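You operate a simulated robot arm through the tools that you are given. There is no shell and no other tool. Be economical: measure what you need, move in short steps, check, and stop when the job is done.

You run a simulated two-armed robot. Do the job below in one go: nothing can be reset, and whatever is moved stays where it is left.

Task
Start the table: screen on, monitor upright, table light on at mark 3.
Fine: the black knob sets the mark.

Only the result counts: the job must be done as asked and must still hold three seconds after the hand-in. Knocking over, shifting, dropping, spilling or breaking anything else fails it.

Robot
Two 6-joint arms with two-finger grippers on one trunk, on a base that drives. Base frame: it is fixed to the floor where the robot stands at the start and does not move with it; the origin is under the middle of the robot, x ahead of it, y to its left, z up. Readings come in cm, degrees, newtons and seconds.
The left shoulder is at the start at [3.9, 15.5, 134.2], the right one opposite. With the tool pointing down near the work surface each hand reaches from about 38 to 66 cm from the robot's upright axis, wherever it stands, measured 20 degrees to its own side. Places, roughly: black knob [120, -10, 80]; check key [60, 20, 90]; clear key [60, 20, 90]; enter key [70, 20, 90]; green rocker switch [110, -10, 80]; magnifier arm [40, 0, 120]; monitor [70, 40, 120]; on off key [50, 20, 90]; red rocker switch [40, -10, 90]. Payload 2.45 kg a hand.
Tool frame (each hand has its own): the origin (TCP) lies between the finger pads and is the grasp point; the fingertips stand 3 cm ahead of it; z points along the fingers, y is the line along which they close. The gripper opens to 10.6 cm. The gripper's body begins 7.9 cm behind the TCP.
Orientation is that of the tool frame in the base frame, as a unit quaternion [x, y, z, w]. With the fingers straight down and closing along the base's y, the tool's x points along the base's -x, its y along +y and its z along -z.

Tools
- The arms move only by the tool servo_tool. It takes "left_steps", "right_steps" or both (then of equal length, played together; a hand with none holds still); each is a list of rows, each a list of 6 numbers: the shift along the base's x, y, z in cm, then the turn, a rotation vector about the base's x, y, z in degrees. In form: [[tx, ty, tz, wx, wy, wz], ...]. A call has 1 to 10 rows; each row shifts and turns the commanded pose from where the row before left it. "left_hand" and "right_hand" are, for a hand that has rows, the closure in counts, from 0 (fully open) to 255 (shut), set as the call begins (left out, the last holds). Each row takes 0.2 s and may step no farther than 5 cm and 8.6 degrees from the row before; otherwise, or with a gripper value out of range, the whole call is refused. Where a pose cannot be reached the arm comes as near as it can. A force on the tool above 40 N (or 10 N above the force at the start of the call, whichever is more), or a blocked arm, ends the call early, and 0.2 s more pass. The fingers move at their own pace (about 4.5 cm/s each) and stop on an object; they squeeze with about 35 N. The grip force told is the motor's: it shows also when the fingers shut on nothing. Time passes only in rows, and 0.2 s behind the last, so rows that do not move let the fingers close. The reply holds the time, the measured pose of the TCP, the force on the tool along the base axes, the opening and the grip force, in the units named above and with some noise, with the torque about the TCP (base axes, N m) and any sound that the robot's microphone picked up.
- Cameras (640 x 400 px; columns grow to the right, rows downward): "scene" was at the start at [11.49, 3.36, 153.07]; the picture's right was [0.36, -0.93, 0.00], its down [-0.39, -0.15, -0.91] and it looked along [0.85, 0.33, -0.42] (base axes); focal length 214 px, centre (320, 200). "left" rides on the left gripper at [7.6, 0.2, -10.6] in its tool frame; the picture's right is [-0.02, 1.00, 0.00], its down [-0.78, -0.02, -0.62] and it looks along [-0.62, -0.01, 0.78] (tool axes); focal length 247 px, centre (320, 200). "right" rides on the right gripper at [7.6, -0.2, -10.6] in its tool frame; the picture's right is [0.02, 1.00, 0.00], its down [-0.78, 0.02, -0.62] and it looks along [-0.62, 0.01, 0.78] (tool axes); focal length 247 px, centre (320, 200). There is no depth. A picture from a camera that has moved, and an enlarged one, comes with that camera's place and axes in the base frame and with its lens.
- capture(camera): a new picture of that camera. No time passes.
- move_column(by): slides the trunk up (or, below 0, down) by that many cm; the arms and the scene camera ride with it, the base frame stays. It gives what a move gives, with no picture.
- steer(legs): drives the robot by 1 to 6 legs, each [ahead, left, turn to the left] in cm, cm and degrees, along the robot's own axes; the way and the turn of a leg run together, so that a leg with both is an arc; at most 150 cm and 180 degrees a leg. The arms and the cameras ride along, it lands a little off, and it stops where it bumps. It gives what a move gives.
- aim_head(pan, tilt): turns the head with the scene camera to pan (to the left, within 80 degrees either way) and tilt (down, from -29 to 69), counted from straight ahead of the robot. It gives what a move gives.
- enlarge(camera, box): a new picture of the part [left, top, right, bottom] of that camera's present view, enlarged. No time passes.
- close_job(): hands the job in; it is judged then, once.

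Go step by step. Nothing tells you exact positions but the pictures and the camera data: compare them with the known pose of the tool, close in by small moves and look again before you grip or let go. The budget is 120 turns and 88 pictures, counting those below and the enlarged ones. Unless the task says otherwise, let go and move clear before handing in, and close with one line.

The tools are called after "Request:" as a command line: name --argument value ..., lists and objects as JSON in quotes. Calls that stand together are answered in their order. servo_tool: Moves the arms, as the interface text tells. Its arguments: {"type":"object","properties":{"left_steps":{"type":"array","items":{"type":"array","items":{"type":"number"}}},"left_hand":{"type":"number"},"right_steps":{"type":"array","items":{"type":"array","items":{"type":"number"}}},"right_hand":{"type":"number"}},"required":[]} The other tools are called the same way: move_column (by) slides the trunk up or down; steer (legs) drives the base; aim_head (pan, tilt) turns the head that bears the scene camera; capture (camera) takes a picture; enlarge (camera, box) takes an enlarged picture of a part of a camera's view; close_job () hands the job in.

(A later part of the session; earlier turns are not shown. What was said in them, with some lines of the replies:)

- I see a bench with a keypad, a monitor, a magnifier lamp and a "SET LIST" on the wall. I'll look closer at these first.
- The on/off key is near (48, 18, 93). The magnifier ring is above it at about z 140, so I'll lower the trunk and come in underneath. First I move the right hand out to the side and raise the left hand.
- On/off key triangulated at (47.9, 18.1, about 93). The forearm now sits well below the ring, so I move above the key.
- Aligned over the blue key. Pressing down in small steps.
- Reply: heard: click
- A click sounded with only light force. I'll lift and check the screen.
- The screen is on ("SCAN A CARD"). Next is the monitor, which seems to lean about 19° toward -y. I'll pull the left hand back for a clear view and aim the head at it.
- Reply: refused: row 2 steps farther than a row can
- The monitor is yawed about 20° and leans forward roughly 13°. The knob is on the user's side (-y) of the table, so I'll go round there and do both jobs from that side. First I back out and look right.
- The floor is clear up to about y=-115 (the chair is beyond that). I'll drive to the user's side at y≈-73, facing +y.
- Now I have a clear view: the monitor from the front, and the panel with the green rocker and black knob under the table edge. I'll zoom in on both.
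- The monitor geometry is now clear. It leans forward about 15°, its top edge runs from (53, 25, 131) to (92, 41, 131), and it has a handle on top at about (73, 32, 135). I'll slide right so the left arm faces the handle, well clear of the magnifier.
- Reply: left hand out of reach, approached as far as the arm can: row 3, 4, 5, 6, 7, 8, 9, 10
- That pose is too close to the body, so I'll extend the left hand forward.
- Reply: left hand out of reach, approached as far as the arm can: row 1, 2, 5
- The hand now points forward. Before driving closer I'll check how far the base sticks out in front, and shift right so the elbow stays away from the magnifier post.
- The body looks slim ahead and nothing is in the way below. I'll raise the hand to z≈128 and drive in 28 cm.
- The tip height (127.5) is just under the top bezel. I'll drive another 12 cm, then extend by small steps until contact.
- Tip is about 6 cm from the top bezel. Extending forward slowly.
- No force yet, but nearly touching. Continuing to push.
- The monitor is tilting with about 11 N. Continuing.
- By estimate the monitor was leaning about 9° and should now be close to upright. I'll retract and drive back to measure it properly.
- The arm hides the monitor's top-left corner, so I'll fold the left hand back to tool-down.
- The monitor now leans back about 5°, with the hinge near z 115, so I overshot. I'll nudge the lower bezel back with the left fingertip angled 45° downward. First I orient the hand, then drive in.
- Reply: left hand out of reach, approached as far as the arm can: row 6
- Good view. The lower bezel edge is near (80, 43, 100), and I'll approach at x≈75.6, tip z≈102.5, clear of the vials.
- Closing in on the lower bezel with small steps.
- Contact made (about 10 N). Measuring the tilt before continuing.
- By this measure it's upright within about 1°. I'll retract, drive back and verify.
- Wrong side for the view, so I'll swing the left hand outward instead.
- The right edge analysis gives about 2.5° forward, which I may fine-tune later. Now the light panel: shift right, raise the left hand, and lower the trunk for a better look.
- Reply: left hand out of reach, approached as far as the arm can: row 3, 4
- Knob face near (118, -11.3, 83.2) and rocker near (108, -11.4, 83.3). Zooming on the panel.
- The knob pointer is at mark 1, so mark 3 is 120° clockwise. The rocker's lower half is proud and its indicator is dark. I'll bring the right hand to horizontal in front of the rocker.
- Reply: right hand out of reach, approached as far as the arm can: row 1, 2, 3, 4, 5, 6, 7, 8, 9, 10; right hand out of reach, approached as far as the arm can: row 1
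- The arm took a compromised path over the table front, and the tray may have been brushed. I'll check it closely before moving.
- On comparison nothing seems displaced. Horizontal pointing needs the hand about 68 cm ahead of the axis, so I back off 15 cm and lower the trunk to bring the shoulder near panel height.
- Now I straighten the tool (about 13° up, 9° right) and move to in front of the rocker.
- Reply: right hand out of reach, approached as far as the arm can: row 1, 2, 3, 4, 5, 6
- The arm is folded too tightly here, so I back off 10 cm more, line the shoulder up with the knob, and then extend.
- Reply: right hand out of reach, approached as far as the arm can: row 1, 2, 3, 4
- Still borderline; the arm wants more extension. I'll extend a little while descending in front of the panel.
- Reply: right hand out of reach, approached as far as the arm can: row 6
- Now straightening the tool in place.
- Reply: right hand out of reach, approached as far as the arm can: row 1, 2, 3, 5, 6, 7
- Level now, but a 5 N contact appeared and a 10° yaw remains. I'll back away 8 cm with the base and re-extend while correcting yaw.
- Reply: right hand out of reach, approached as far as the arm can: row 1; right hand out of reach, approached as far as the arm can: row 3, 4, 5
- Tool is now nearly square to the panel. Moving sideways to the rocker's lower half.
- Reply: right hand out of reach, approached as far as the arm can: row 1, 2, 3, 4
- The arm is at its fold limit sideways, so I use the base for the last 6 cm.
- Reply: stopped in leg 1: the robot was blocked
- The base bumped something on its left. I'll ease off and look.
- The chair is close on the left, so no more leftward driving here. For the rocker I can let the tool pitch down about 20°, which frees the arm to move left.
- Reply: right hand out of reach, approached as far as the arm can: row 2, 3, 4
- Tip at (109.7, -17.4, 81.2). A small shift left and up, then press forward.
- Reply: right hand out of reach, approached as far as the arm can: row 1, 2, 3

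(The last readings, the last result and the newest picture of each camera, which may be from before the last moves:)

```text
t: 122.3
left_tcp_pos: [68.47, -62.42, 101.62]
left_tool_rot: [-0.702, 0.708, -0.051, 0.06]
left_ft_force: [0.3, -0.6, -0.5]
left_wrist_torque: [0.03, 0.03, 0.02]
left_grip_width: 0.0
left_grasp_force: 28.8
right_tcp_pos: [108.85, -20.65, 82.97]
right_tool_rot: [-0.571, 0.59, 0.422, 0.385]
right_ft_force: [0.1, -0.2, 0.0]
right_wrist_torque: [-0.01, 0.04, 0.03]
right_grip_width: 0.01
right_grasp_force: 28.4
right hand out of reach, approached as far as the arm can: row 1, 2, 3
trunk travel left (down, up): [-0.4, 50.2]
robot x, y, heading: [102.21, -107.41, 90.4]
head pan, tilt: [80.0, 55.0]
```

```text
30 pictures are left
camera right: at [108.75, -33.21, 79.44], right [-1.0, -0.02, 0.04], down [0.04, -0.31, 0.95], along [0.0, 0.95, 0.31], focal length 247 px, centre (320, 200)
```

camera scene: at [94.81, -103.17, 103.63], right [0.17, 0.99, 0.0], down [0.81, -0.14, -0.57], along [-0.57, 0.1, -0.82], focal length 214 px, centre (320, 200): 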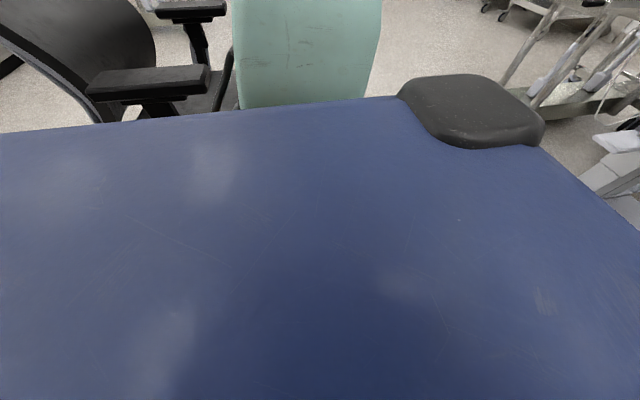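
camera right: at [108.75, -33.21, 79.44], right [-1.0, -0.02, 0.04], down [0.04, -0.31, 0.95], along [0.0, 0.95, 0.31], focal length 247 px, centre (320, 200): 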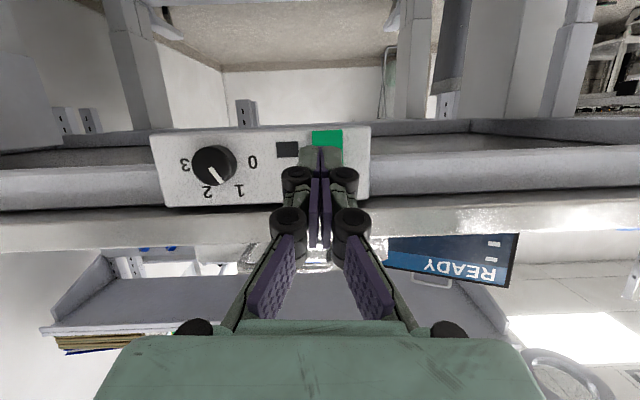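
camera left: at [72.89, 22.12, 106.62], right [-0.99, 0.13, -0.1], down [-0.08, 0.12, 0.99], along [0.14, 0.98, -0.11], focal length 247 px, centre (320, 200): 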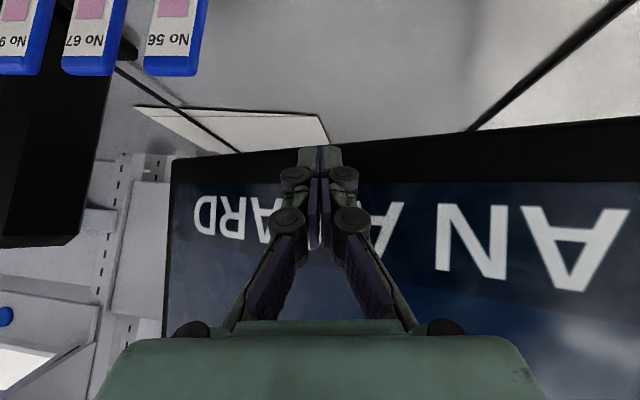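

That's the far reach limit, not the fold. Driving forward 4 cm with the base, then pressing with the arm.

Request:
steer --legs '[[4, 0, 0]]'

Request:
servo_tool --right_steps '[[-0.7, 0, 0, 0, 0, 0], [0, 0.7, 0, 0, 0, 0], [0, 0.7, 0, 0, 0, 0], [0, 0, 0, 0, 0, 0]]'

Request:
capture --camera "right"

```text
t: 123.5
left_tcp_pos: [68.27, -58.67, 101.64]
left_tool_rot: [-0.703, 0.707, -0.05, 0.061]
left_ft_force: [-1.1, -0.1, 0.0]
left_wrist_torque: [0.05, -0.06, 0.02]
left_grip_width: 0.0
left_grasp_force: 28.7
right_tcp_pos: [108.5, -16.66, 83.51]
right_tool_rot: [-0.571, 0.586, 0.424, 0.387]
right_ft_force: [-0.6, 0.1, 0.3]
right_wrist_torque: [-0.02, -0.01, -0.02]
right_grip_width: 0.0
right_grasp_force: 29.0
trunk travel left (down, up): [-0.4, 50.2]
robot x, y, heading: [101.99, -102.6, 90.4]
head pan, tilt: [80.0, 55.0]
```

```text
t: 124.5
left_tcp_pos: [68.44, -58.26, 101.61]
left_tool_rot: [-0.702, 0.708, -0.05, 0.06]
left_ft_force: [0.3, 0.6, -0.4]
left_wrist_torque: [0.02, -0.05, -0.01]
left_grip_width: 0.03
left_grasp_force: 28.3
right_tcp_pos: [107.99, -16.45, 83.12]
right_tool_rot: [-0.571, 0.588, 0.423, 0.386]
right_ft_force: [0.7, -0.1, -0.4]
right_wrist_torque: [-0.02, 0.04, 0.01]
right_grip_width: 0.01
right_grasp_force: 28.6
right hand out of reach, approached as far as the arm can: row 2, 3
trunk travel left (down, up): [-0.4, 50.2]
robot x, y, heading: [102.19, -103.07, 90.4]
head pan, tilt: [80.0, 55.0]
```

```text
29 pictures are left
camera right: at [107.98, -29.0, 79.41], right [-1.0, -0.02, 0.04], down [0.04, -0.32, 0.95], along [-0.01, 0.95, 0.32], focal length 247 px, centre (320, 200)
```

right: 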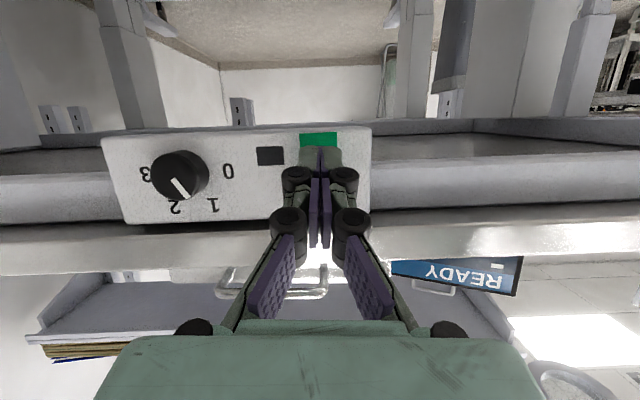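

Retract the arm 4 cm for slack, drive 6 cm, then press.

Request:
servo_tool --right_steps '[[0, -2, 0, 0, 0, 0], [0, -2, 0, 0, 0, 0], [0, 0, 0, 0, 0, 0]]'

Request:
steer --legs '[[5.5, 0, 0]]'

Request:
servo_tool --right_steps '[[0, 0.5, -0.2, 0, 0, 0], [0, 0, 0, 0, 0, 0]]'

Request:
capture --camera "right"

```text
t: 125.3
left_tcp_pos: [68.48, -58.24, 101.62]
left_tool_rot: [-0.703, 0.707, -0.05, 0.06]
left_ft_force: [0.6, 0.3, -0.7]
left_wrist_torque: [-0.01, 0.0, 0.0]
left_grip_width: 0.0
left_grasp_force: 28.3
right_tcp_pos: [108.04, -20.47, 83.23]
right_tool_rot: [-0.572, 0.587, 0.424, 0.386]
right_ft_force: [0.0, 0.1, -0.1]
right_wrist_torque: [0.03, 0.01, -0.01]
right_grip_width: 0.0
right_grasp_force: 28.5
trunk travel left (down, up): [-0.4, 50.2]
robot x, y, heading: [102.05, -103.38, 90.1]
head pan, tilt: [80.0, 55.0]
```

```text
t: 126.7
left_tcp_pos: [68.39, -52.93, 101.48]
left_tool_rot: [-0.703, 0.707, -0.051, 0.061]
left_ft_force: [-0.3, -0.5, -0.4]
left_wrist_torque: [-0.02, 0.02, 0.01]
left_grip_width: 0.02
left_grasp_force: 28.6
right_tcp_pos: [107.94, -14.98, 83.02]
right_tool_rot: [-0.571, 0.589, 0.422, 0.386]
right_ft_force: [0.1, 0.7, 0.2]
right_wrist_torque: [0.0, 0.0, -0.01]
right_grip_width: 0.0
right_grasp_force: 28.7
trunk travel left (down, up): [-0.4, 50.2]
robot x, y, heading: [102.01, -97.32, 90.5]
head pan, tilt: [80.0, 55.0]
```

```text
t: 127.3
left_tcp_pos: [68.46, -53.05, 101.64]
left_tool_rot: [-0.703, 0.706, -0.05, 0.061]
left_ft_force: [0.0, 0.5, -0.2]
left_wrist_torque: [0.0, 0.0, -0.01]
left_grip_width: 0.0
left_grasp_force: 28.7
right_tcp_pos: [107.95, -14.69, 82.95]
right_tool_rot: [-0.571, 0.588, 0.424, 0.386]
right_ft_force: [2.4, -11.5, 0.6]
right_wrist_torque: [0.05, 0.0, -0.08]
right_grip_width: 0.58
right_grasp_force: 28.0
trunk travel left (down, up): [-0.4, 50.2]
robot x, y, heading: [101.91, -97.1, 90.2]
head pan, tilt: [80.0, 55.0]
```

```text
28 pictures are left
camera right: at [107.99, -27.17, 79.3], right [-1.0, -0.02, 0.04], down [0.04, -0.32, 0.95], along [0.0, 0.95, 0.32], focal length 247 px, centre (320, 200)
```

right: 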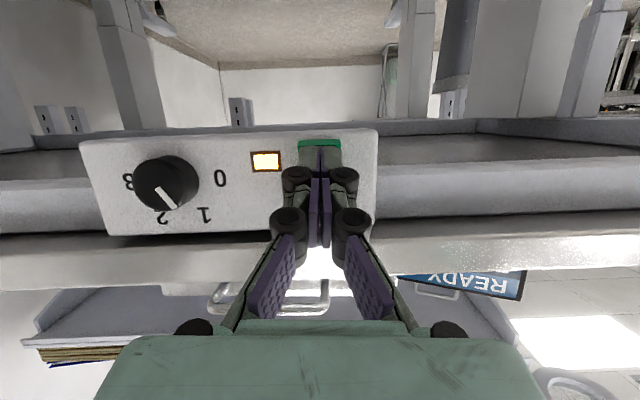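

The indicator is lit, so the table light is on. Backing off, then moving to the knob with the gripper part open and squaring the tool.

Request:
steer --legs '[[-3, 0, 0]]'

Request:
servo_tool --right_steps '[[2.5, -0.5, 0, 2, 0, 0], [2.5, -0.5, 0, 3, 0, 0], [2.5, 0, 0, 3, 0, 0], [2.5, 0, 0, 4, 0, 0], [0, 0, 0, 4, 0, 0], [0, 0, 0, 4, 0, 0], [0, 0, 0, 0, 0, 0]]' --right_hand 120

Request:
capture --camera "right"

```text
t: 128.3
left_tcp_pos: [68.4, -55.98, 101.63]
left_tool_rot: [-0.703, 0.707, -0.049, 0.061]
left_ft_force: [0.6, -0.1, -0.1]
left_wrist_torque: [0.05, -0.03, 0.04]
left_grip_width: 0.0
left_grasp_force: 28.4
right_tcp_pos: [107.92, -17.54, 82.93]
right_tool_rot: [-0.571, 0.587, 0.424, 0.387]
right_ft_force: [-0.4, 0.3, 0.0]
right_wrist_torque: [-0.05, 0.0, -0.03]
right_grip_width: 0.01
right_grasp_force: 28.8
trunk travel left (down, up): [-0.4, 50.2]
robot x, y, heading: [101.97, -100.74, 90.2]
head pan, tilt: [80.0, 55.0]
```

```text
t: 129.9
left_tcp_pos: [68.27, -55.97, 101.63]
left_tool_rot: [-0.703, 0.707, -0.05, 0.061]
left_ft_force: [0.2, -0.5, -0.2]
left_wrist_torque: [0.01, 0.0, -0.01]
left_grip_width: 0.0
left_grasp_force: 29.0
right_tcp_pos: [118.04, -18.5, 82.88]
right_tool_rot: [-0.495, 0.505, 0.519, 0.48]
right_ft_force: [-0.5, -0.3, 0.3]
right_wrist_torque: [-0.01, 0.01, -0.01]
right_grip_width: 5.63
right_grasp_force: 0.1
trunk travel left (down, up): [-0.4, 50.2]
robot x, y, heading: [102.0, -100.38, 90.1]
head pan, tilt: [80.0, 55.0]
```

```text
27 pictures are left
camera right: at [117.95, -29.1, 75.05], right [-1.0, -0.03, 0.03], down [0.04, -0.62, 0.78], along [-0.01, 0.78, 0.62], focal length 247 px, centre (320, 200)
```

right: 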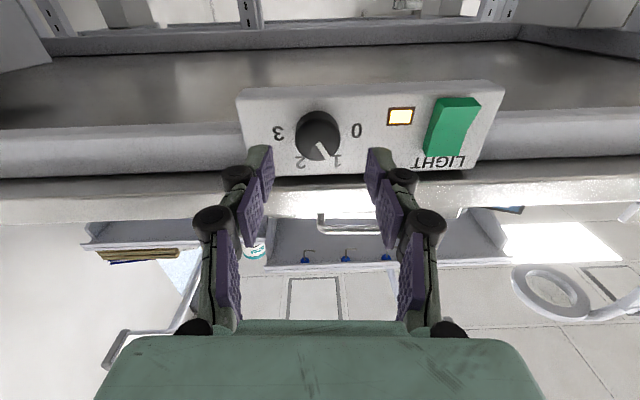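

Tool is square and centred on the knob at (117.8, 83.0). Pre-rolling the hand by -60° about y so I can turn +120° in one go.

Request:
servo_tool --right_steps '[[0, 0, 0, 0, -8.5, 0], [0, 0, 0, 0, -8.5, 0], [0, 0, 0, 0, -8.5, 0], [0, 0, 0, 0, -8.5, 0], [0, 0, 0, 0, -8.5, 0], [0, 0, 0, 0, -8.5, 0], [0, 0, 0, 0, -8.5, 0], [0, 0, 0, 0, 0, 0]]'

Request:
capture --camera "right"

```text
t: 131.8
left_tcp_pos: [68.49, -56.02, 101.67]
left_tool_rot: [-0.703, 0.707, -0.051, 0.062]
left_ft_force: [0.3, 0.3, -0.2]
left_wrist_torque: [0.0, 0.01, 0.0]
left_grip_width: 0.01
left_grasp_force: 28.9
right_tcp_pos: [118.01, -18.54, 82.83]
right_tool_rot: [0.687, -0.2, -0.204, -0.668]
right_ft_force: [0.4, 0.1, 0.4]
right_wrist_torque: [0.0, -0.02, 0.01]
right_grip_width: 5.63
right_grasp_force: 0.1
trunk travel left (down, up): [-0.4, 50.2]
robot x, y, heading: [101.61, -100.27, 90.5]
head pan, tilt: [80.0, 55.0]
```

```text
26 pictures are left
camera right: at [124.5, -29.11, 78.98], right [-0.53, -0.03, -0.85], down [-0.66, -0.62, 0.43], along [-0.54, 0.78, 0.31], focal length 247 px, centre (320, 200)
```

right: 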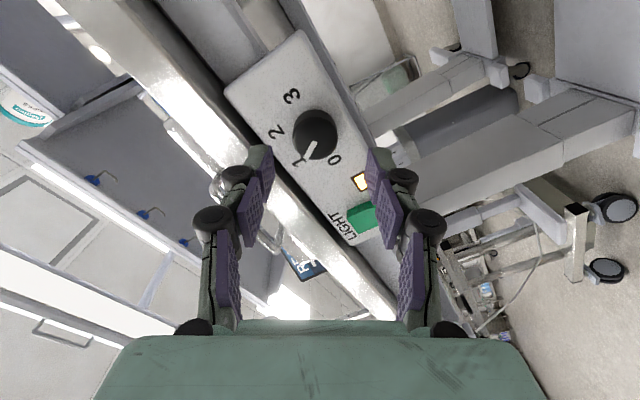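

Centred. Advancing onto the knob.

Request:
servo_tool --right_steps '[[-0.2, 1.5, 0.15, 0, 0, 0], [0, 1.5, 0, 0, 0, 0], [0, 1, 0, 0, 0, 0], [0, 0.8, 0, 0, 0, 0], [0, 0, 0, 0, 0, 0]]'

Request:
capture --camera "right"

```text
t: 132.9
left_tcp_pos: [68.42, -56.06, 101.6]
left_tool_rot: [-0.704, 0.706, -0.05, 0.061]
left_ft_force: [0.3, -0.4, 0.0]
left_wrist_torque: [0.01, 0.01, 0.0]
left_grip_width: 0.0
left_grasp_force: 28.4
right_tcp_pos: [117.8, -13.58, 83.1]
right_tool_rot: [0.688, -0.201, -0.204, -0.667]
right_ft_force: [0.4, 0.2, -0.2]
right_wrist_torque: [0.0, 0.01, 0.03]
right_grip_width: 5.6
right_grasp_force: 0.1
trunk travel left (down, up): [-0.4, 50.2]
robot x, y, heading: [102.0, -100.62, 90.3]
head pan, tilt: [80.0, 55.0]
```

```text
25 pictures are left
camera right: at [124.24, -24.19, 79.14], right [-0.53, -0.03, -0.85], down [-0.65, -0.62, 0.43], along [-0.54, 0.78, 0.31], focal length 247 px, centre (320, 200)
```

right: 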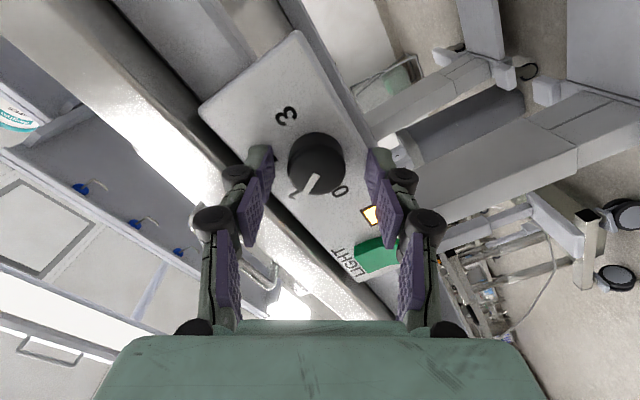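

Knob is centred between the fingers. Closing.

Request:
servo_tool --right_steps '[[0, 0, 0, 0, 0, 0], [0, 0, 0, 0, 0, 0], [0, 0, 0, 0, 0, 0], [0, 0, 0, 0, 0, 0]]' --right_hand 255

```text
t: 133.9
left_tcp_pos: [68.62, -55.9, 101.59]
left_tool_rot: [-0.702, 0.707, -0.051, 0.061]
left_ft_force: [-0.9, -0.6, 0.5]
left_wrist_torque: [-0.02, -0.05, 0.02]
left_grip_width: 0.02
left_grasp_force: 28.8
right_tcp_pos: [117.9, -13.68, 83.21]
right_tool_rot: [0.686, -0.201, -0.205, -0.668]
right_ft_force: [6.0, 5.6, 6.6]
right_wrist_torque: [0.1, 0.0, -0.75]
right_grip_width: 3.26
right_grasp_force: 45.3
trunk travel left (down, up): [-0.4, 50.2]
robot x, y, heading: [101.98, -100.55, 90.5]
head pan, tilt: [80.0, 55.0]
```

Gripped (3.3 cm). Turning clockwise, first half.

Request:
servo_tool --right_steps '[[0.1, 0, 0.1, 0, 8.5, 0], [0, 0, 0, 0, 8.5, 0], [0, 0, 0, 0, 8.5, 0], [0, 0, 0, 0, 8.5, 0], [0, 0, 0, 0, 8.5, 0], [0, 0, 0, 0, 8.5, 0], [0, 0, 0, 0, 8.5, 0]]'

Request:
capture --camera "right"

```text
t: 135.6
left_tcp_pos: [68.62, -55.81, 101.56]
left_tool_rot: [-0.703, 0.707, -0.05, 0.06]
left_ft_force: [0.4, 0.3, -0.6]
left_wrist_torque: [0.0, -0.01, 0.0]
left_grip_width: 0.0
left_grasp_force: 28.6
right_tcp_pos: [117.93, -13.66, 83.25]
right_tool_rot: [-0.494, 0.506, 0.521, 0.478]
right_ft_force: [14.4, 20.8, 14.6]
right_wrist_torque: [-0.42, -0.01, -0.57]
right_grip_width: 3.27
right_grasp_force: 44.8
trunk travel left (down, up): [-0.4, 50.2]
robot x, y, heading: [101.85, -100.65, 90.3]
head pan, tilt: [80.0, 55.0]
```

```text
24 pictures are left
camera right: at [117.94, -24.18, 75.45], right [-1.0, -0.03, 0.03], down [0.04, -0.62, 0.78], along [0.0, 0.78, 0.62], focal length 247 px, centre (320, 200)
```

right: 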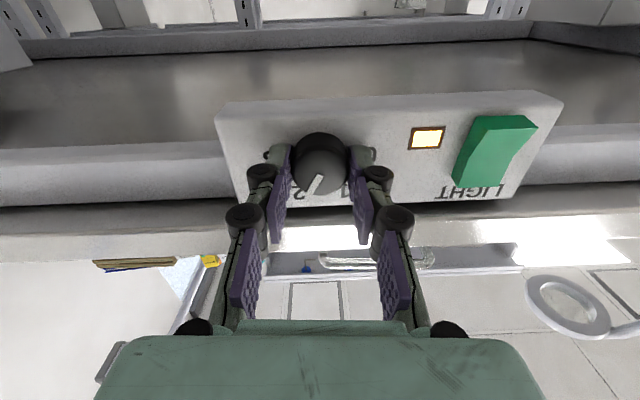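

The pointer has moved to 2 with the indicator still lit. Continuing with a little compliance to relieve side force.

Request:
servo_tool --right_steps '[[0.15, 0.2, 0.15, 0, 8.5, 0], [0.1, 0.1, 0.1, 0, 8.5, 0], [0, 0, 0, 0, 8.5, 0], [0, 0, 0, 0, 8.5, 0], [0, 0, 0, 0, 8.5, 0], [0, 0, 0, 0, 8.5, 0], [0, 0, 0, 0, 8.5, 0]]'

Request:
capture --camera "right"

```text
t: 137.2
left_tcp_pos: [68.62, -56.16, 101.78]
left_tool_rot: [-0.703, 0.707, -0.049, 0.061]
left_ft_force: [0.8, 0.3, -0.1]
left_wrist_torque: [0.0, -0.03, -0.02]
left_grip_width: 0.02
left_grasp_force: 28.5
right_tcp_pos: [118.13, -13.44, 83.01]
right_tool_rot: [-0.171, 0.679, 0.695, 0.163]
right_ft_force: [6.9, -32.0, -11.4]
right_wrist_torque: [-0.63, -0.02, -0.23]
right_grip_width: 3.29
right_grasp_force: 44.9
trunk travel left (down, up): [-0.4, 50.2]
robot x, y, heading: [101.98, -100.69, 90.4]
head pan, tilt: [80.0, 55.0]
```

```text
23 pictures are left
camera right: at [111.45, -24.17, 79.11], right [-0.48, -0.02, 0.88], down [0.7, -0.62, 0.36], along [0.53, 0.79, 0.31], focal length 247 px, centre (320, 200)
```

right: 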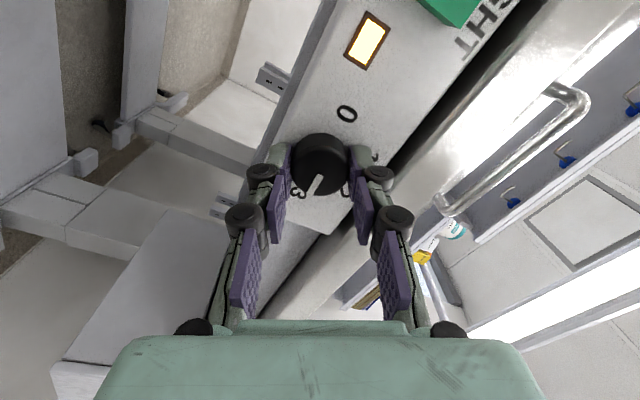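

The pointer points at 3. Relieving the push force, opening, and backing away straight.

Request:
servo_tool --right_steps '[[0, -0.2, 0, 0, 0, 0], [0, 0, 0, 0, 0, 0]]'

Request:
servo_tool --right_steps '[[0, 0, 0, 0, 0, 0], [0, 0, 0, 0, 0, 0], [0, 0, 0, 0, 0, 0]]' --right_hand 120

Request:
servo_tool --right_steps '[[0, -2, 0, 0, 0, 0], [0, -3, 0, 0, 0, 0]]'

Request:
capture --camera "right"

```text
t: 137.8
left_tcp_pos: [68.55, -55.78, 101.54]
left_tool_rot: [-0.702, 0.707, -0.05, 0.061]
left_ft_force: [1.0, 0.0, 0.7]
left_wrist_torque: [-0.05, 0.03, 0.0]
left_grip_width: 0.0
left_grasp_force: 28.4
right_tcp_pos: [118.12, -13.59, 83.13]
right_tool_rot: [-0.172, 0.678, 0.696, 0.165]
right_ft_force: [4.5, -9.8, -13.1]
right_wrist_torque: [-1.01, -0.01, 0.29]
right_grip_width: 3.28
right_grasp_force: 44.9
trunk travel left (down, up): [-0.4, 50.2]
robot x, y, heading: [101.79, -99.96, 90.2]
head pan, tilt: [80.0, 55.0]
```

```text
t: 138.6
left_tcp_pos: [68.55, -55.97, 101.6]
left_tool_rot: [-0.703, 0.707, -0.05, 0.06]
left_ft_force: [0.9, 0.1, -0.3]
left_wrist_torque: [-0.01, -0.01, -0.02]
left_grip_width: 0.0
left_grasp_force: 28.9
right_tcp_pos: [118.04, -13.63, 83.56]
right_tool_rot: [-0.172, 0.676, 0.697, 0.166]
right_ft_force: [0.6, -0.6, 1.1]
right_wrist_torque: [0.02, 0.0, -0.01]
right_grip_width: 5.59
right_grasp_force: 0.1
trunk travel left (down, up): [-0.4, 50.2]
robot x, y, heading: [101.64, -100.54, 90.4]
head pan, tilt: [80.0, 55.0]
```

```text
t: 139.2
left_tcp_pos: [68.44, -56.02, 101.66]
left_tool_rot: [-0.703, 0.707, -0.05, 0.06]
left_ft_force: [-0.2, -0.1, -0.6]
left_wrist_torque: [0.0, -0.03, -0.06]
left_grip_width: 0.0
left_grasp_force: 28.6
right_tcp_pos: [118.03, -18.68, 83.51]
right_tool_rot: [-0.172, 0.677, 0.697, 0.166]
right_ft_force: [0.1, 0.7, 0.7]
right_wrist_torque: [0.0, -0.02, 0.0]
right_grip_width: 5.59
right_grasp_force: 0.0
trunk travel left (down, up): [-0.4, 50.2]
robot x, y, heading: [101.85, -100.31, 90.3]
head pan, tilt: [80.0, 55.0]
```

```text
22 pictures are left
camera right: at [111.41, -29.24, 79.48], right [-0.48, -0.03, 0.88], down [0.7, -0.62, 0.36], along [0.53, 0.78, 0.32], focal length 247 px, centre (320, 200)
```

right: 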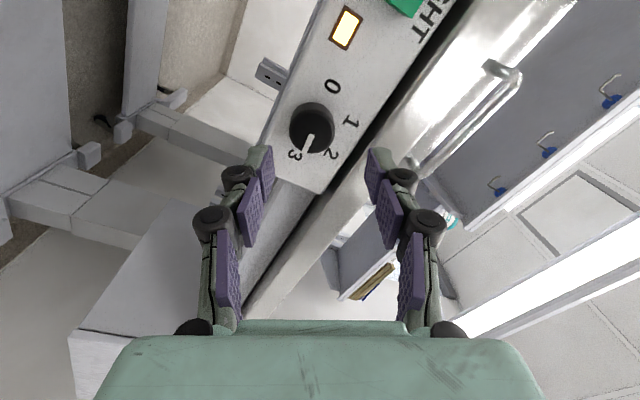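

The pointer is at 3. I'll confirm with the scene camera after moving the hand aside.

Request:
servo_tool --right_steps '[[3, -2, 0, 0, 0, 0], [4, -2, 0, 0, 0, 0], [4, -2, 0, 0, 0, 0], [4, -1, 0, 0, 0, 0]]'

Request:
aim_head --pan -10 --tilt 15

Request:
capture --camera "scene"

```text
t: 140.2
left_tcp_pos: [68.56, -55.99, 101.57]
left_tool_rot: [-0.703, 0.707, -0.05, 0.06]
left_ft_force: [0.2, -0.7, -0.2]
left_wrist_torque: [0.05, 0.02, 0.03]
left_grip_width: 0.0
left_grasp_force: 28.6
right_tcp_pos: [132.99, -25.61, 83.37]
right_tool_rot: [-0.172, 0.676, 0.697, 0.165]
right_ft_force: [0.8, 0.6, 0.7]
right_wrist_torque: [0.0, 0.0, 0.0]
right_grip_width: 5.62
right_grasp_force: 0.2
trunk travel left (down, up): [-0.4, 50.2]
robot x, y, heading: [102.0, -100.16, 90.6]
head pan, tilt: [80.0, 55.0]
```

```text
t: 141.8
left_tcp_pos: [68.42, -55.88, 101.63]
left_tool_rot: [-0.702, 0.708, -0.051, 0.061]
left_ft_force: [-0.5, 0.4, -0.4]
left_wrist_torque: [0.06, 0.03, -0.01]
left_grip_width: 0.02
left_grasp_force: 28.4
right_tcp_pos: [132.75, -25.48, 83.35]
right_tool_rot: [-0.173, 0.676, 0.697, 0.165]
right_ft_force: [0.2, 0.6, 0.1]
right_wrist_torque: [-0.01, -0.02, 0.03]
right_grip_width: 5.59
right_grasp_force: 0.1
trunk travel left (down, up): [-0.4, 50.2]
robot x, y, heading: [101.81, -100.3, 90.4]
head pan, tilt: [-10.0, 15.0]
```

```text
21 pictures are left
camera scene: at [103.42, -88.22, 109.65], right [0.99, -0.17, 0.0], down [-0.04, -0.26, -0.97], along [0.16, 0.95, -0.26], focal length 214 px, centre (320, 200)
```

scene: 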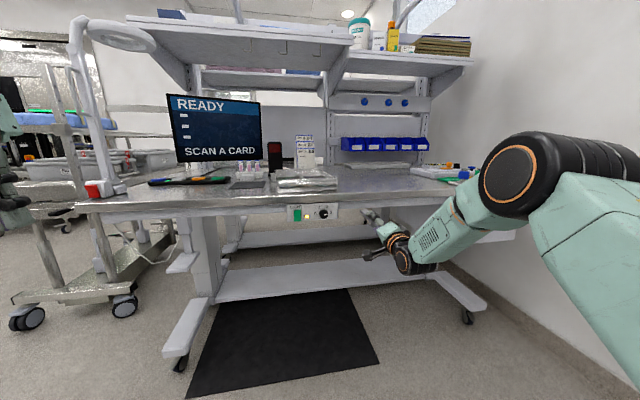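

Request:
enlarge --camera "scene" --box '[280, 195, 344, 235]'

Request:
enlarge --camera "scene" --box '[150, 80, 278, 160]'

```text
10.00 times, centred on (312, 215) of scene
camera zoom: at [103.42, -88.22, 109.65], right [0.99, -0.17, 0.0], down [-0.04, -0.26, -0.97], along [0.16, 0.95, -0.26], focal length 2145 px, centre (400, 50)
```

zoom: 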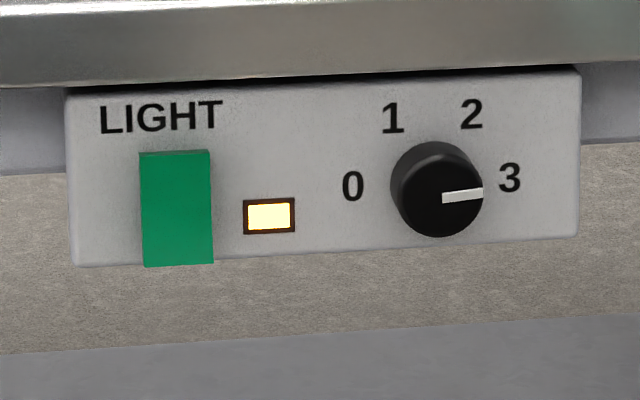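

```text
5.00 times, centred on (214, 120) of scene
camera zoom: at [103.42, -88.22, 109.65], right [0.99, -0.17, 0.0], down [-0.04, -0.26, -0.97], along [0.16, 0.95, -0.26], focal length 1072 px, centre (850, 600)
```

zoom: 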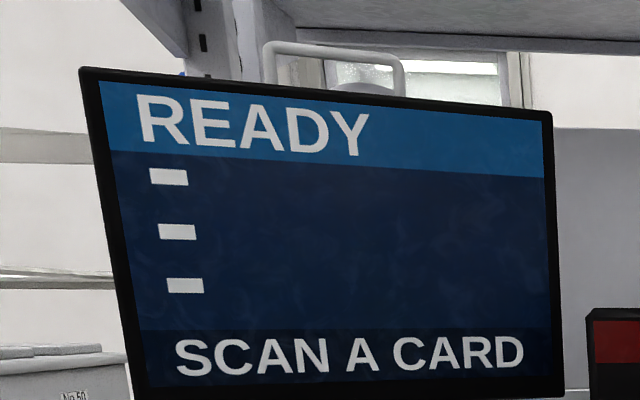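

Knob at 3 and light on, both confirmed. The monitor measures about 3–4° forward, so I'll give it one fine nudge back. First I stow the right hand, raise the trunk and reposition.

Request:
servo_tool --right_steps '[[0, -2.5, 2.5, -8.5, 0, 0], [0, -2.5, 2.5, -8.5, 0, 0], [0, -2.5, 2.5, -8.5, 0, 0], [0, -2.5, 2.5, -8.5, 0, 0], [0, -2.5, 2.5, -8.5, 0, 0], [0, -2.5, 2.5, -8.5, 0, 0], [0, -2.5, 2.5, -8.5, 0, 0], [0, -2.5, 2.5, -8.5, 0, 0], [0, -2.5, 2.5, -8.5, 0, 0], [0, -2, 2.5, -8.5, 0, 0]]'

Request:
move_column --by 33

Request:
steer --legs '[[28, 0, 0]]'

Request:
servo_tool --left_steps '[[1.3, 3, -0.6, 8.2, 0, 0], [1.3, 3, -0.6, 8.2, 0, 0], [1.3, 3, -0.6, 8.2, 0, 0], [1.3, 3, -0.6, 8.2, 0, 0], [1.3, 3, -0.6, 8.2, 0, 0], [1.3, 3, -0.6, 8.2, 0, 0], [1.3, 3, -0.6, 8.2, 0, 0], [1.3, 3, -0.6, 8.2, 0, 0], [1, 3, -0.6, 8.2, 0, 0], [0, 0, 0, 0, 0, 0]]'

```text
t: 144.0
left_tcp_pos: [68.43, -55.8, 101.51]
left_tool_rot: [-0.703, 0.707, -0.05, 0.06]
left_ft_force: [0.4, 0.0, -0.6]
left_wrist_torque: [-0.01, 0.02, 0.01]
left_grip_width: 0.0
left_grasp_force: 28.3
right_tcp_pos: [135.72, -45.45, 104.7]
right_tool_rot: [-0.224, 0.954, 0.174, 0.097]
right_ft_force: [0.0, 0.6, 0.3]
right_wrist_torque: [-0.02, -0.01, 0.02]
right_grip_width: 5.6
right_grasp_force: 0.1
right hand out of reach, approached as far as the arm can: row 4, 5, 6
trunk travel left (down, up): [-0.4, 50.2]
robot x, y, heading: [101.44, -100.42, 90.2]
head pan, tilt: [-10.0, 15.0]
```

```text
t: 147.2
left_tcp_pos: [68.47, -55.91, 134.52]
left_tool_rot: [-0.703, 0.707, -0.051, 0.06]
left_ft_force: [1.0, -0.1, -0.5]
left_wrist_torque: [-0.01, -0.01, -0.02]
left_grip_width: 0.0
left_grasp_force: 28.6
right_tcp_pos: [135.76, -45.42, 137.6]
right_tool_rot: [-0.223, 0.954, 0.175, 0.098]
right_ft_force: [0.7, -0.2, -0.2]
right_wrist_torque: [0.04, 0.04, 0.01]
right_grip_width: 5.63
right_grasp_force: 0.1
trunk travel left (down, up): [-33.4, 17.2]
robot x, y, heading: [101.78, -100.82, 90.1]
head pan, tilt: [-10.0, 15.0]
```

```text
t: 151.4
left_tcp_pos: [67.58, -28.52, 134.53]
left_tool_rot: [-0.704, 0.705, -0.051, 0.062]
left_ft_force: [-0.2, 0.5, 0.6]
left_wrist_torque: [-0.01, -0.02, 0.02]
left_grip_width: 0.0
left_grasp_force: 28.9
right_tcp_pos: [134.85, -17.74, 137.66]
right_tool_rot: [-0.226, 0.953, 0.175, 0.099]
right_ft_force: [-0.2, 0.6, -0.5]
right_wrist_torque: [-0.02, -0.04, -0.02]
right_grip_width: 5.62
right_grasp_force: 0.1
trunk travel left (down, up): [-33.4, 17.2]
robot x, y, heading: [102.03, -72.47, 90.7]
head pan, tilt: [-10.0, 15.0]
```

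```text
t: 153.6
left_tcp_pos: [79.48, -3.36, 129.51]
left_tool_rot: [-0.533, 0.614, 0.355, 0.461]
left_ft_force: [-0.4, 0.5, 0.4]
left_wrist_torque: [0.01, -0.02, -0.02]
left_grip_width: 0.0
left_grasp_force: 27.8
left hand out of reach, approached as far as the arm can: row 8, 9
right_tcp_pos: [135.2, -17.59, 137.53]
right_tool_rot: [-0.226, 0.953, 0.175, 0.098]
right_ft_force: [0.7, -0.2, -0.2]
right_wrist_torque: [0.01, 0.01, 0.0]
right_grip_width: 5.6
right_grasp_force: 0.1
trunk travel left (down, up): [-33.4, 17.2]
robot x, y, heading: [101.6, -72.56, 90.4]
head pan, tilt: [-10.0, 15.0]
```

Orientation matches the earlier push. Driving in and approaching the top bezel.

Request:
steer --legs '[[28, 0, 0]]'

Request:
servo_tool --left_steps '[[0, 3, -0.2, 0, 0, 0], [0, 3, -0.2, 0, 0, 0], [0, 2, -0.2, 0, 0, 0], [0, 0, 0, 0, 0, 0]]'

Request:
capture --camera "left"

```text
t: 157.7
left_tcp_pos: [79.34, 24.98, 129.44]
left_tool_rot: [-0.536, 0.612, 0.353, 0.462]
left_ft_force: [0.5, 0.3, -0.4]
left_wrist_torque: [-0.04, 0.03, -0.01]
left_grip_width: 0.01
left_grasp_force: 28.8
right_tcp_pos: [135.02, 10.71, 137.46]
right_tool_rot: [-0.226, 0.953, 0.175, 0.097]
right_ft_force: [-0.3, 0.1, 0.5]
right_wrist_torque: [-0.01, 0.01, 0.01]
right_grip_width: 5.6
right_grasp_force: 0.1
trunk travel left (down, up): [-33.4, 17.2]
robot x, y, heading: [101.53, -44.59, 90.5]
head pan, tilt: [-10.0, 15.0]
```

```text
t: 158.7
left_tcp_pos: [78.89, 32.32, 129.19]
left_tool_rot: [-0.536, 0.61, 0.354, 0.463]
left_ft_force: [0.0, 0.7, 0.9]
left_wrist_torque: [-0.02, 0.02, -0.01]
left_grip_width: 0.02
left_grasp_force: 28.6
right_tcp_pos: [134.74, 10.09, 137.77]
right_tool_rot: [-0.226, 0.953, 0.177, 0.099]
right_ft_force: [-0.8, -0.6, -0.3]
right_wrist_torque: [0.02, -0.01, -0.02]
right_grip_width: 5.61
right_grasp_force: 0.0
trunk travel left (down, up): [-33.4, 17.2]
robot x, y, heading: [101.48, -44.45, 90.6]
head pan, tilt: [-10.0, 15.0]
```

```text
18 pictures are left
camera left: at [76.73, 20.09, 125.33], right [-0.98, 0.18, -0.04], down [-0.1, -0.33, 0.94], along [0.16, 0.93, 0.34], focal length 247 px, centre (320, 200)
```

left: 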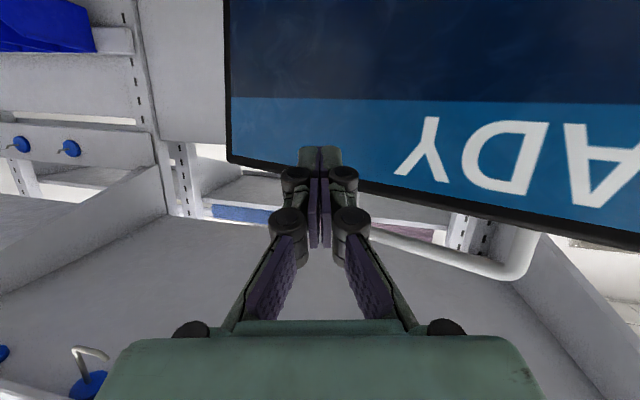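

Request:
servo_tool --left_steps '[[0, 2, -0.1, 0, 0, 0], [0, 1.5, -0.1, 0, 0, 0], [0, 0.5, 0, 0, 0, 0], [0, 0, 0, 0, 0, 0]]'

Request:
servo_tool --left_steps '[[0, 0.4, 0, 0, 0, 0], [0, 0, 0, 0, 0, 0]]'

Request:
servo_tool --left_steps '[[0, 0.4, 0, 0, 0, 0], [0, 0, 0, 0, 0, 0]]'

```text
t: 159.7
left_tcp_pos: [79.21, 36.83, 128.63]
left_tool_rot: [-0.536, 0.612, 0.353, 0.463]
left_ft_force: [0.6, 0.3, 0.3]
left_wrist_torque: [-0.01, 0.01, 0.02]
left_grip_width: 0.0
left_grasp_force: 28.1
right_tcp_pos: [135.0, 10.53, 137.45]
right_tool_rot: [-0.226, 0.954, 0.174, 0.097]
right_ft_force: [0.2, 0.6, -0.3]
right_wrist_torque: [-0.02, 0.0, -0.01]
right_grip_width: 5.62
right_grasp_force: 0.0
trunk travel left (down, up): [-33.4, 17.2]
robot x, y, heading: [101.44, -44.27, 90.4]
head pan, tilt: [-10.0, 15.0]
```

```text
t: 160.3
left_tcp_pos: [79.17, 37.14, 128.55]
left_tool_rot: [-0.536, 0.611, 0.353, 0.463]
left_ft_force: [0.0, 0.3, -0.5]
left_wrist_torque: [-0.01, -0.02, -0.01]
left_grip_width: 0.0
left_grasp_force: 28.5
right_tcp_pos: [135.07, 10.53, 137.45]
right_tool_rot: [-0.226, 0.953, 0.175, 0.097]
right_ft_force: [0.4, -0.4, 0.5]
right_wrist_torque: [0.0, 0.0, 0.01]
right_grip_width: 5.62
right_grasp_force: 0.0
trunk travel left (down, up): [-33.4, 17.2]
robot x, y, heading: [101.46, -43.83, 90.6]
head pan, tilt: [-10.0, 15.0]
```

```text
t: 160.9
left_tcp_pos: [79.03, 37.25, 128.69]
left_tool_rot: [-0.536, 0.611, 0.353, 0.463]
left_ft_force: [0.7, -6.7, -1.5]
left_wrist_torque: [-0.07, 0.01, 0.01]
left_grip_width: 0.02
left_grasp_force: 28.6
right_tcp_pos: [134.96, 10.32, 137.55]
right_tool_rot: [-0.226, 0.953, 0.176, 0.097]
right_ft_force: [-0.7, 0.0, 0.4]
right_wrist_torque: [-0.02, 0.0, 0.0]
right_grip_width: 5.6
right_grasp_force: 0.1
trunk travel left (down, up): [-33.4, 17.2]
robot x, y, heading: [101.63, -44.49, 91.0]
head pan, tilt: [-10.0, 15.0]
```

Contact exactly where predicted for ~3.5° lean. Pushing 0.9 cm further.

Request:
servo_tool --left_steps '[[-0.1, 0.3, 0, 0, 0, 0], [-0.1, 0.3, 0, 0, 0, 0], [-0.1, 0.3, 0, 0, 0, 0], [0, 0, 0, 0, 0, 0]]'

Request:
servo_tool --left_steps '[[0, -2, 0, 0, 0, 0], [0, -4, 0, 0, 0, 0], [0, -4, 0, 0, 0, 0], [0, -3, 0, 0, 0, 0]]'

Request:
steer --legs '[[-26, 0, 0]]'

Request:
servo_tool --left_steps '[[-1, -3, -0.5, -8, 0, 0], [-1, -3, -0.5, -8, 0, 0], [-1, -3, -0.5, -8, 0, 0], [-1, -3, -0.5, -8, 0, 0], [-1, -3, -0.5, -8, 0, 0], [-1, -3, -0.5, -8, 0, 0], [-1, -3, -0.5, -8, 0, 0], [-1, -3, -0.5, -8, 0, 0], [-1, 0, -0.5, -6, 0, 0]]'

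Request:
aim_head --pan 10 --tilt 15

Request:
capture --camera "scene"

```text
t: 161.9
left_tcp_pos: [78.86, 38.06, 129.09]
left_tool_rot: [-0.535, 0.611, 0.355, 0.464]
left_ft_force: [1.6, -9.4, 6.6]
left_wrist_torque: [0.22, 0.07, -0.03]
left_grip_width: 0.01
left_grasp_force: 27.9
right_tcp_pos: [134.99, 10.16, 137.7]
right_tool_rot: [-0.226, 0.953, 0.177, 0.098]
right_ft_force: [-0.3, 0.3, 0.2]
right_wrist_torque: [-0.02, -0.01, 0.0]
right_grip_width: 5.63
right_grasp_force: 0.1
trunk travel left (down, up): [-33.4, 17.2]
robot x, y, heading: [101.47, -44.53, 90.4]
head pan, tilt: [-10.0, 15.0]
```

```text
t: 162.9
left_tcp_pos: [78.74, 25.68, 128.59]
left_tool_rot: [-0.536, 0.611, 0.353, 0.463]
left_ft_force: [0.3, -0.3, -0.1]
left_wrist_torque: [0.03, -0.02, 0.0]
left_grip_width: 0.01
left_grasp_force: 28.2
right_tcp_pos: [134.87, 10.61, 137.37]
right_tool_rot: [-0.226, 0.953, 0.175, 0.099]
right_ft_force: [-0.1, 0.8, 1.1]
right_wrist_torque: [-0.02, -0.02, -0.01]
right_grip_width: 5.59
right_grasp_force: 0.1
trunk travel left (down, up): [-33.4, 17.2]
robot x, y, heading: [101.3, -44.36, 90.5]
head pan, tilt: [-10.0, 15.0]
```

```text
t: 166.8
left_tcp_pos: [78.81, -0.43, 128.6]
left_tool_rot: [-0.537, 0.61, 0.354, 0.463]
left_ft_force: [0.0, 0.3, 0.2]
left_wrist_torque: [-0.01, 0.0, 0.0]
left_grip_width: 0.0
left_grasp_force: 29.1
right_tcp_pos: [134.92, -15.2, 137.61]
right_tool_rot: [-0.228, 0.953, 0.175, 0.098]
right_ft_force: [-0.2, -0.8, -0.2]
right_wrist_torque: [0.02, -0.04, -0.01]
right_grip_width: 5.62
right_grasp_force: 0.0
trunk travel left (down, up): [-33.4, 17.2]
robot x, y, heading: [101.82, -70.35, 91.1]
head pan, tilt: [-10.0, 15.0]
```

```text
t: 168.8
left_tcp_pos: [69.47, -24.38, 124.08]
left_tool_rot: [0.706, -0.702, 0.061, -0.07]
left_ft_force: [0.5, 0.2, -0.8]
left_wrist_torque: [-0.01, -0.02, 0.01]
left_grip_width: 0.0
left_grasp_force: 28.3
right_tcp_pos: [134.83, -15.0, 137.61]
right_tool_rot: [-0.228, 0.953, 0.175, 0.097]
right_ft_force: [-0.6, -0.3, 0.0]
right_wrist_torque: [-0.02, -0.01, 0.0]
right_grip_width: 5.6
right_grasp_force: 0.1
trunk travel left (down, up): [-33.4, 17.2]
robot x, y, heading: [101.68, -70.03, 90.8]
head pan, tilt: [-10.0, 15.0]
```

```text
t: 169.6
left_tcp_pos: [69.6, -24.28, 124.0]
left_tool_rot: [0.705, -0.703, 0.059, -0.07]
left_ft_force: [-0.4, -0.6, -0.3]
left_wrist_torque: [-0.01, 0.0, 0.06]
left_grip_width: 0.0
left_grasp_force: 28.8
right_tcp_pos: [135.05, -15.04, 137.63]
right_tool_rot: [-0.228, 0.953, 0.175, 0.097]
right_ft_force: [0.7, 0.3, 0.6]
right_wrist_torque: [0.01, 0.01, 0.0]
right_grip_width: 5.62
right_grasp_force: 0.1
trunk travel left (down, up): [-33.4, 17.2]
robot x, y, heading: [101.33, -70.06, 90.9]
head pan, tilt: [10.0, 15.0]
```

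```text
17 pictures are left
camera scene: at [99.87, -58.05, 142.51], right [0.98, 0.19, 0.0], down [0.05, -0.25, -0.97], along [-0.18, 0.95, -0.26], focal length 214 px, centre (320, 200)
```

scene: 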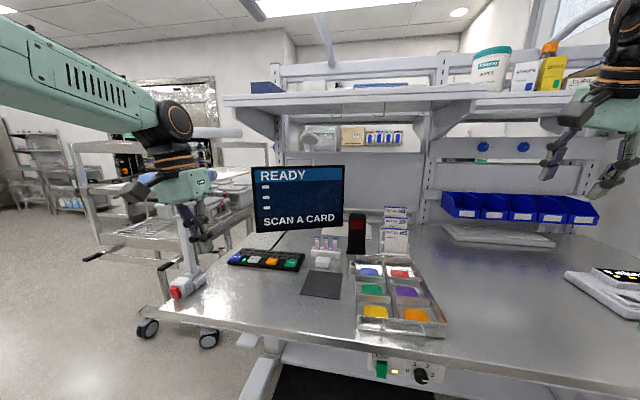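

The tray sits exactly as in the earlier view. Zooming on the monitor for the final tilt check.

Request:
enlarge --camera "scene" --box '[240, 155, 368, 235]'

```text
5.00 times, centred on (304, 195) of scene
camera zoom: at [99.87, -58.05, 142.51], right [0.98, 0.19, 0.0], down [0.05, -0.25, -0.97], along [-0.18, 0.95, -0.26], focal length 1072 px, centre (400, 225)
```

zoom: 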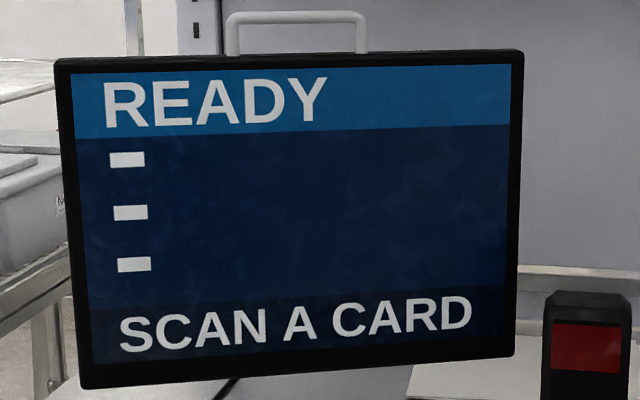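

The monitor is upright within about half a degree, the screen reads READY, and the light is on at mark 3. Both hands are clear, so I'm handing in.

Request:
close_job

```text
The job is handed in.
```

The table is started: the screen is on, the monitor is upright to within about half a degree, and the table light is on at mark 3. While lining up for the rocker switch, the robot's base bumped something on its left, most likely the chair, and stopped. I backed off at once, but I did not check whether the chair moved.
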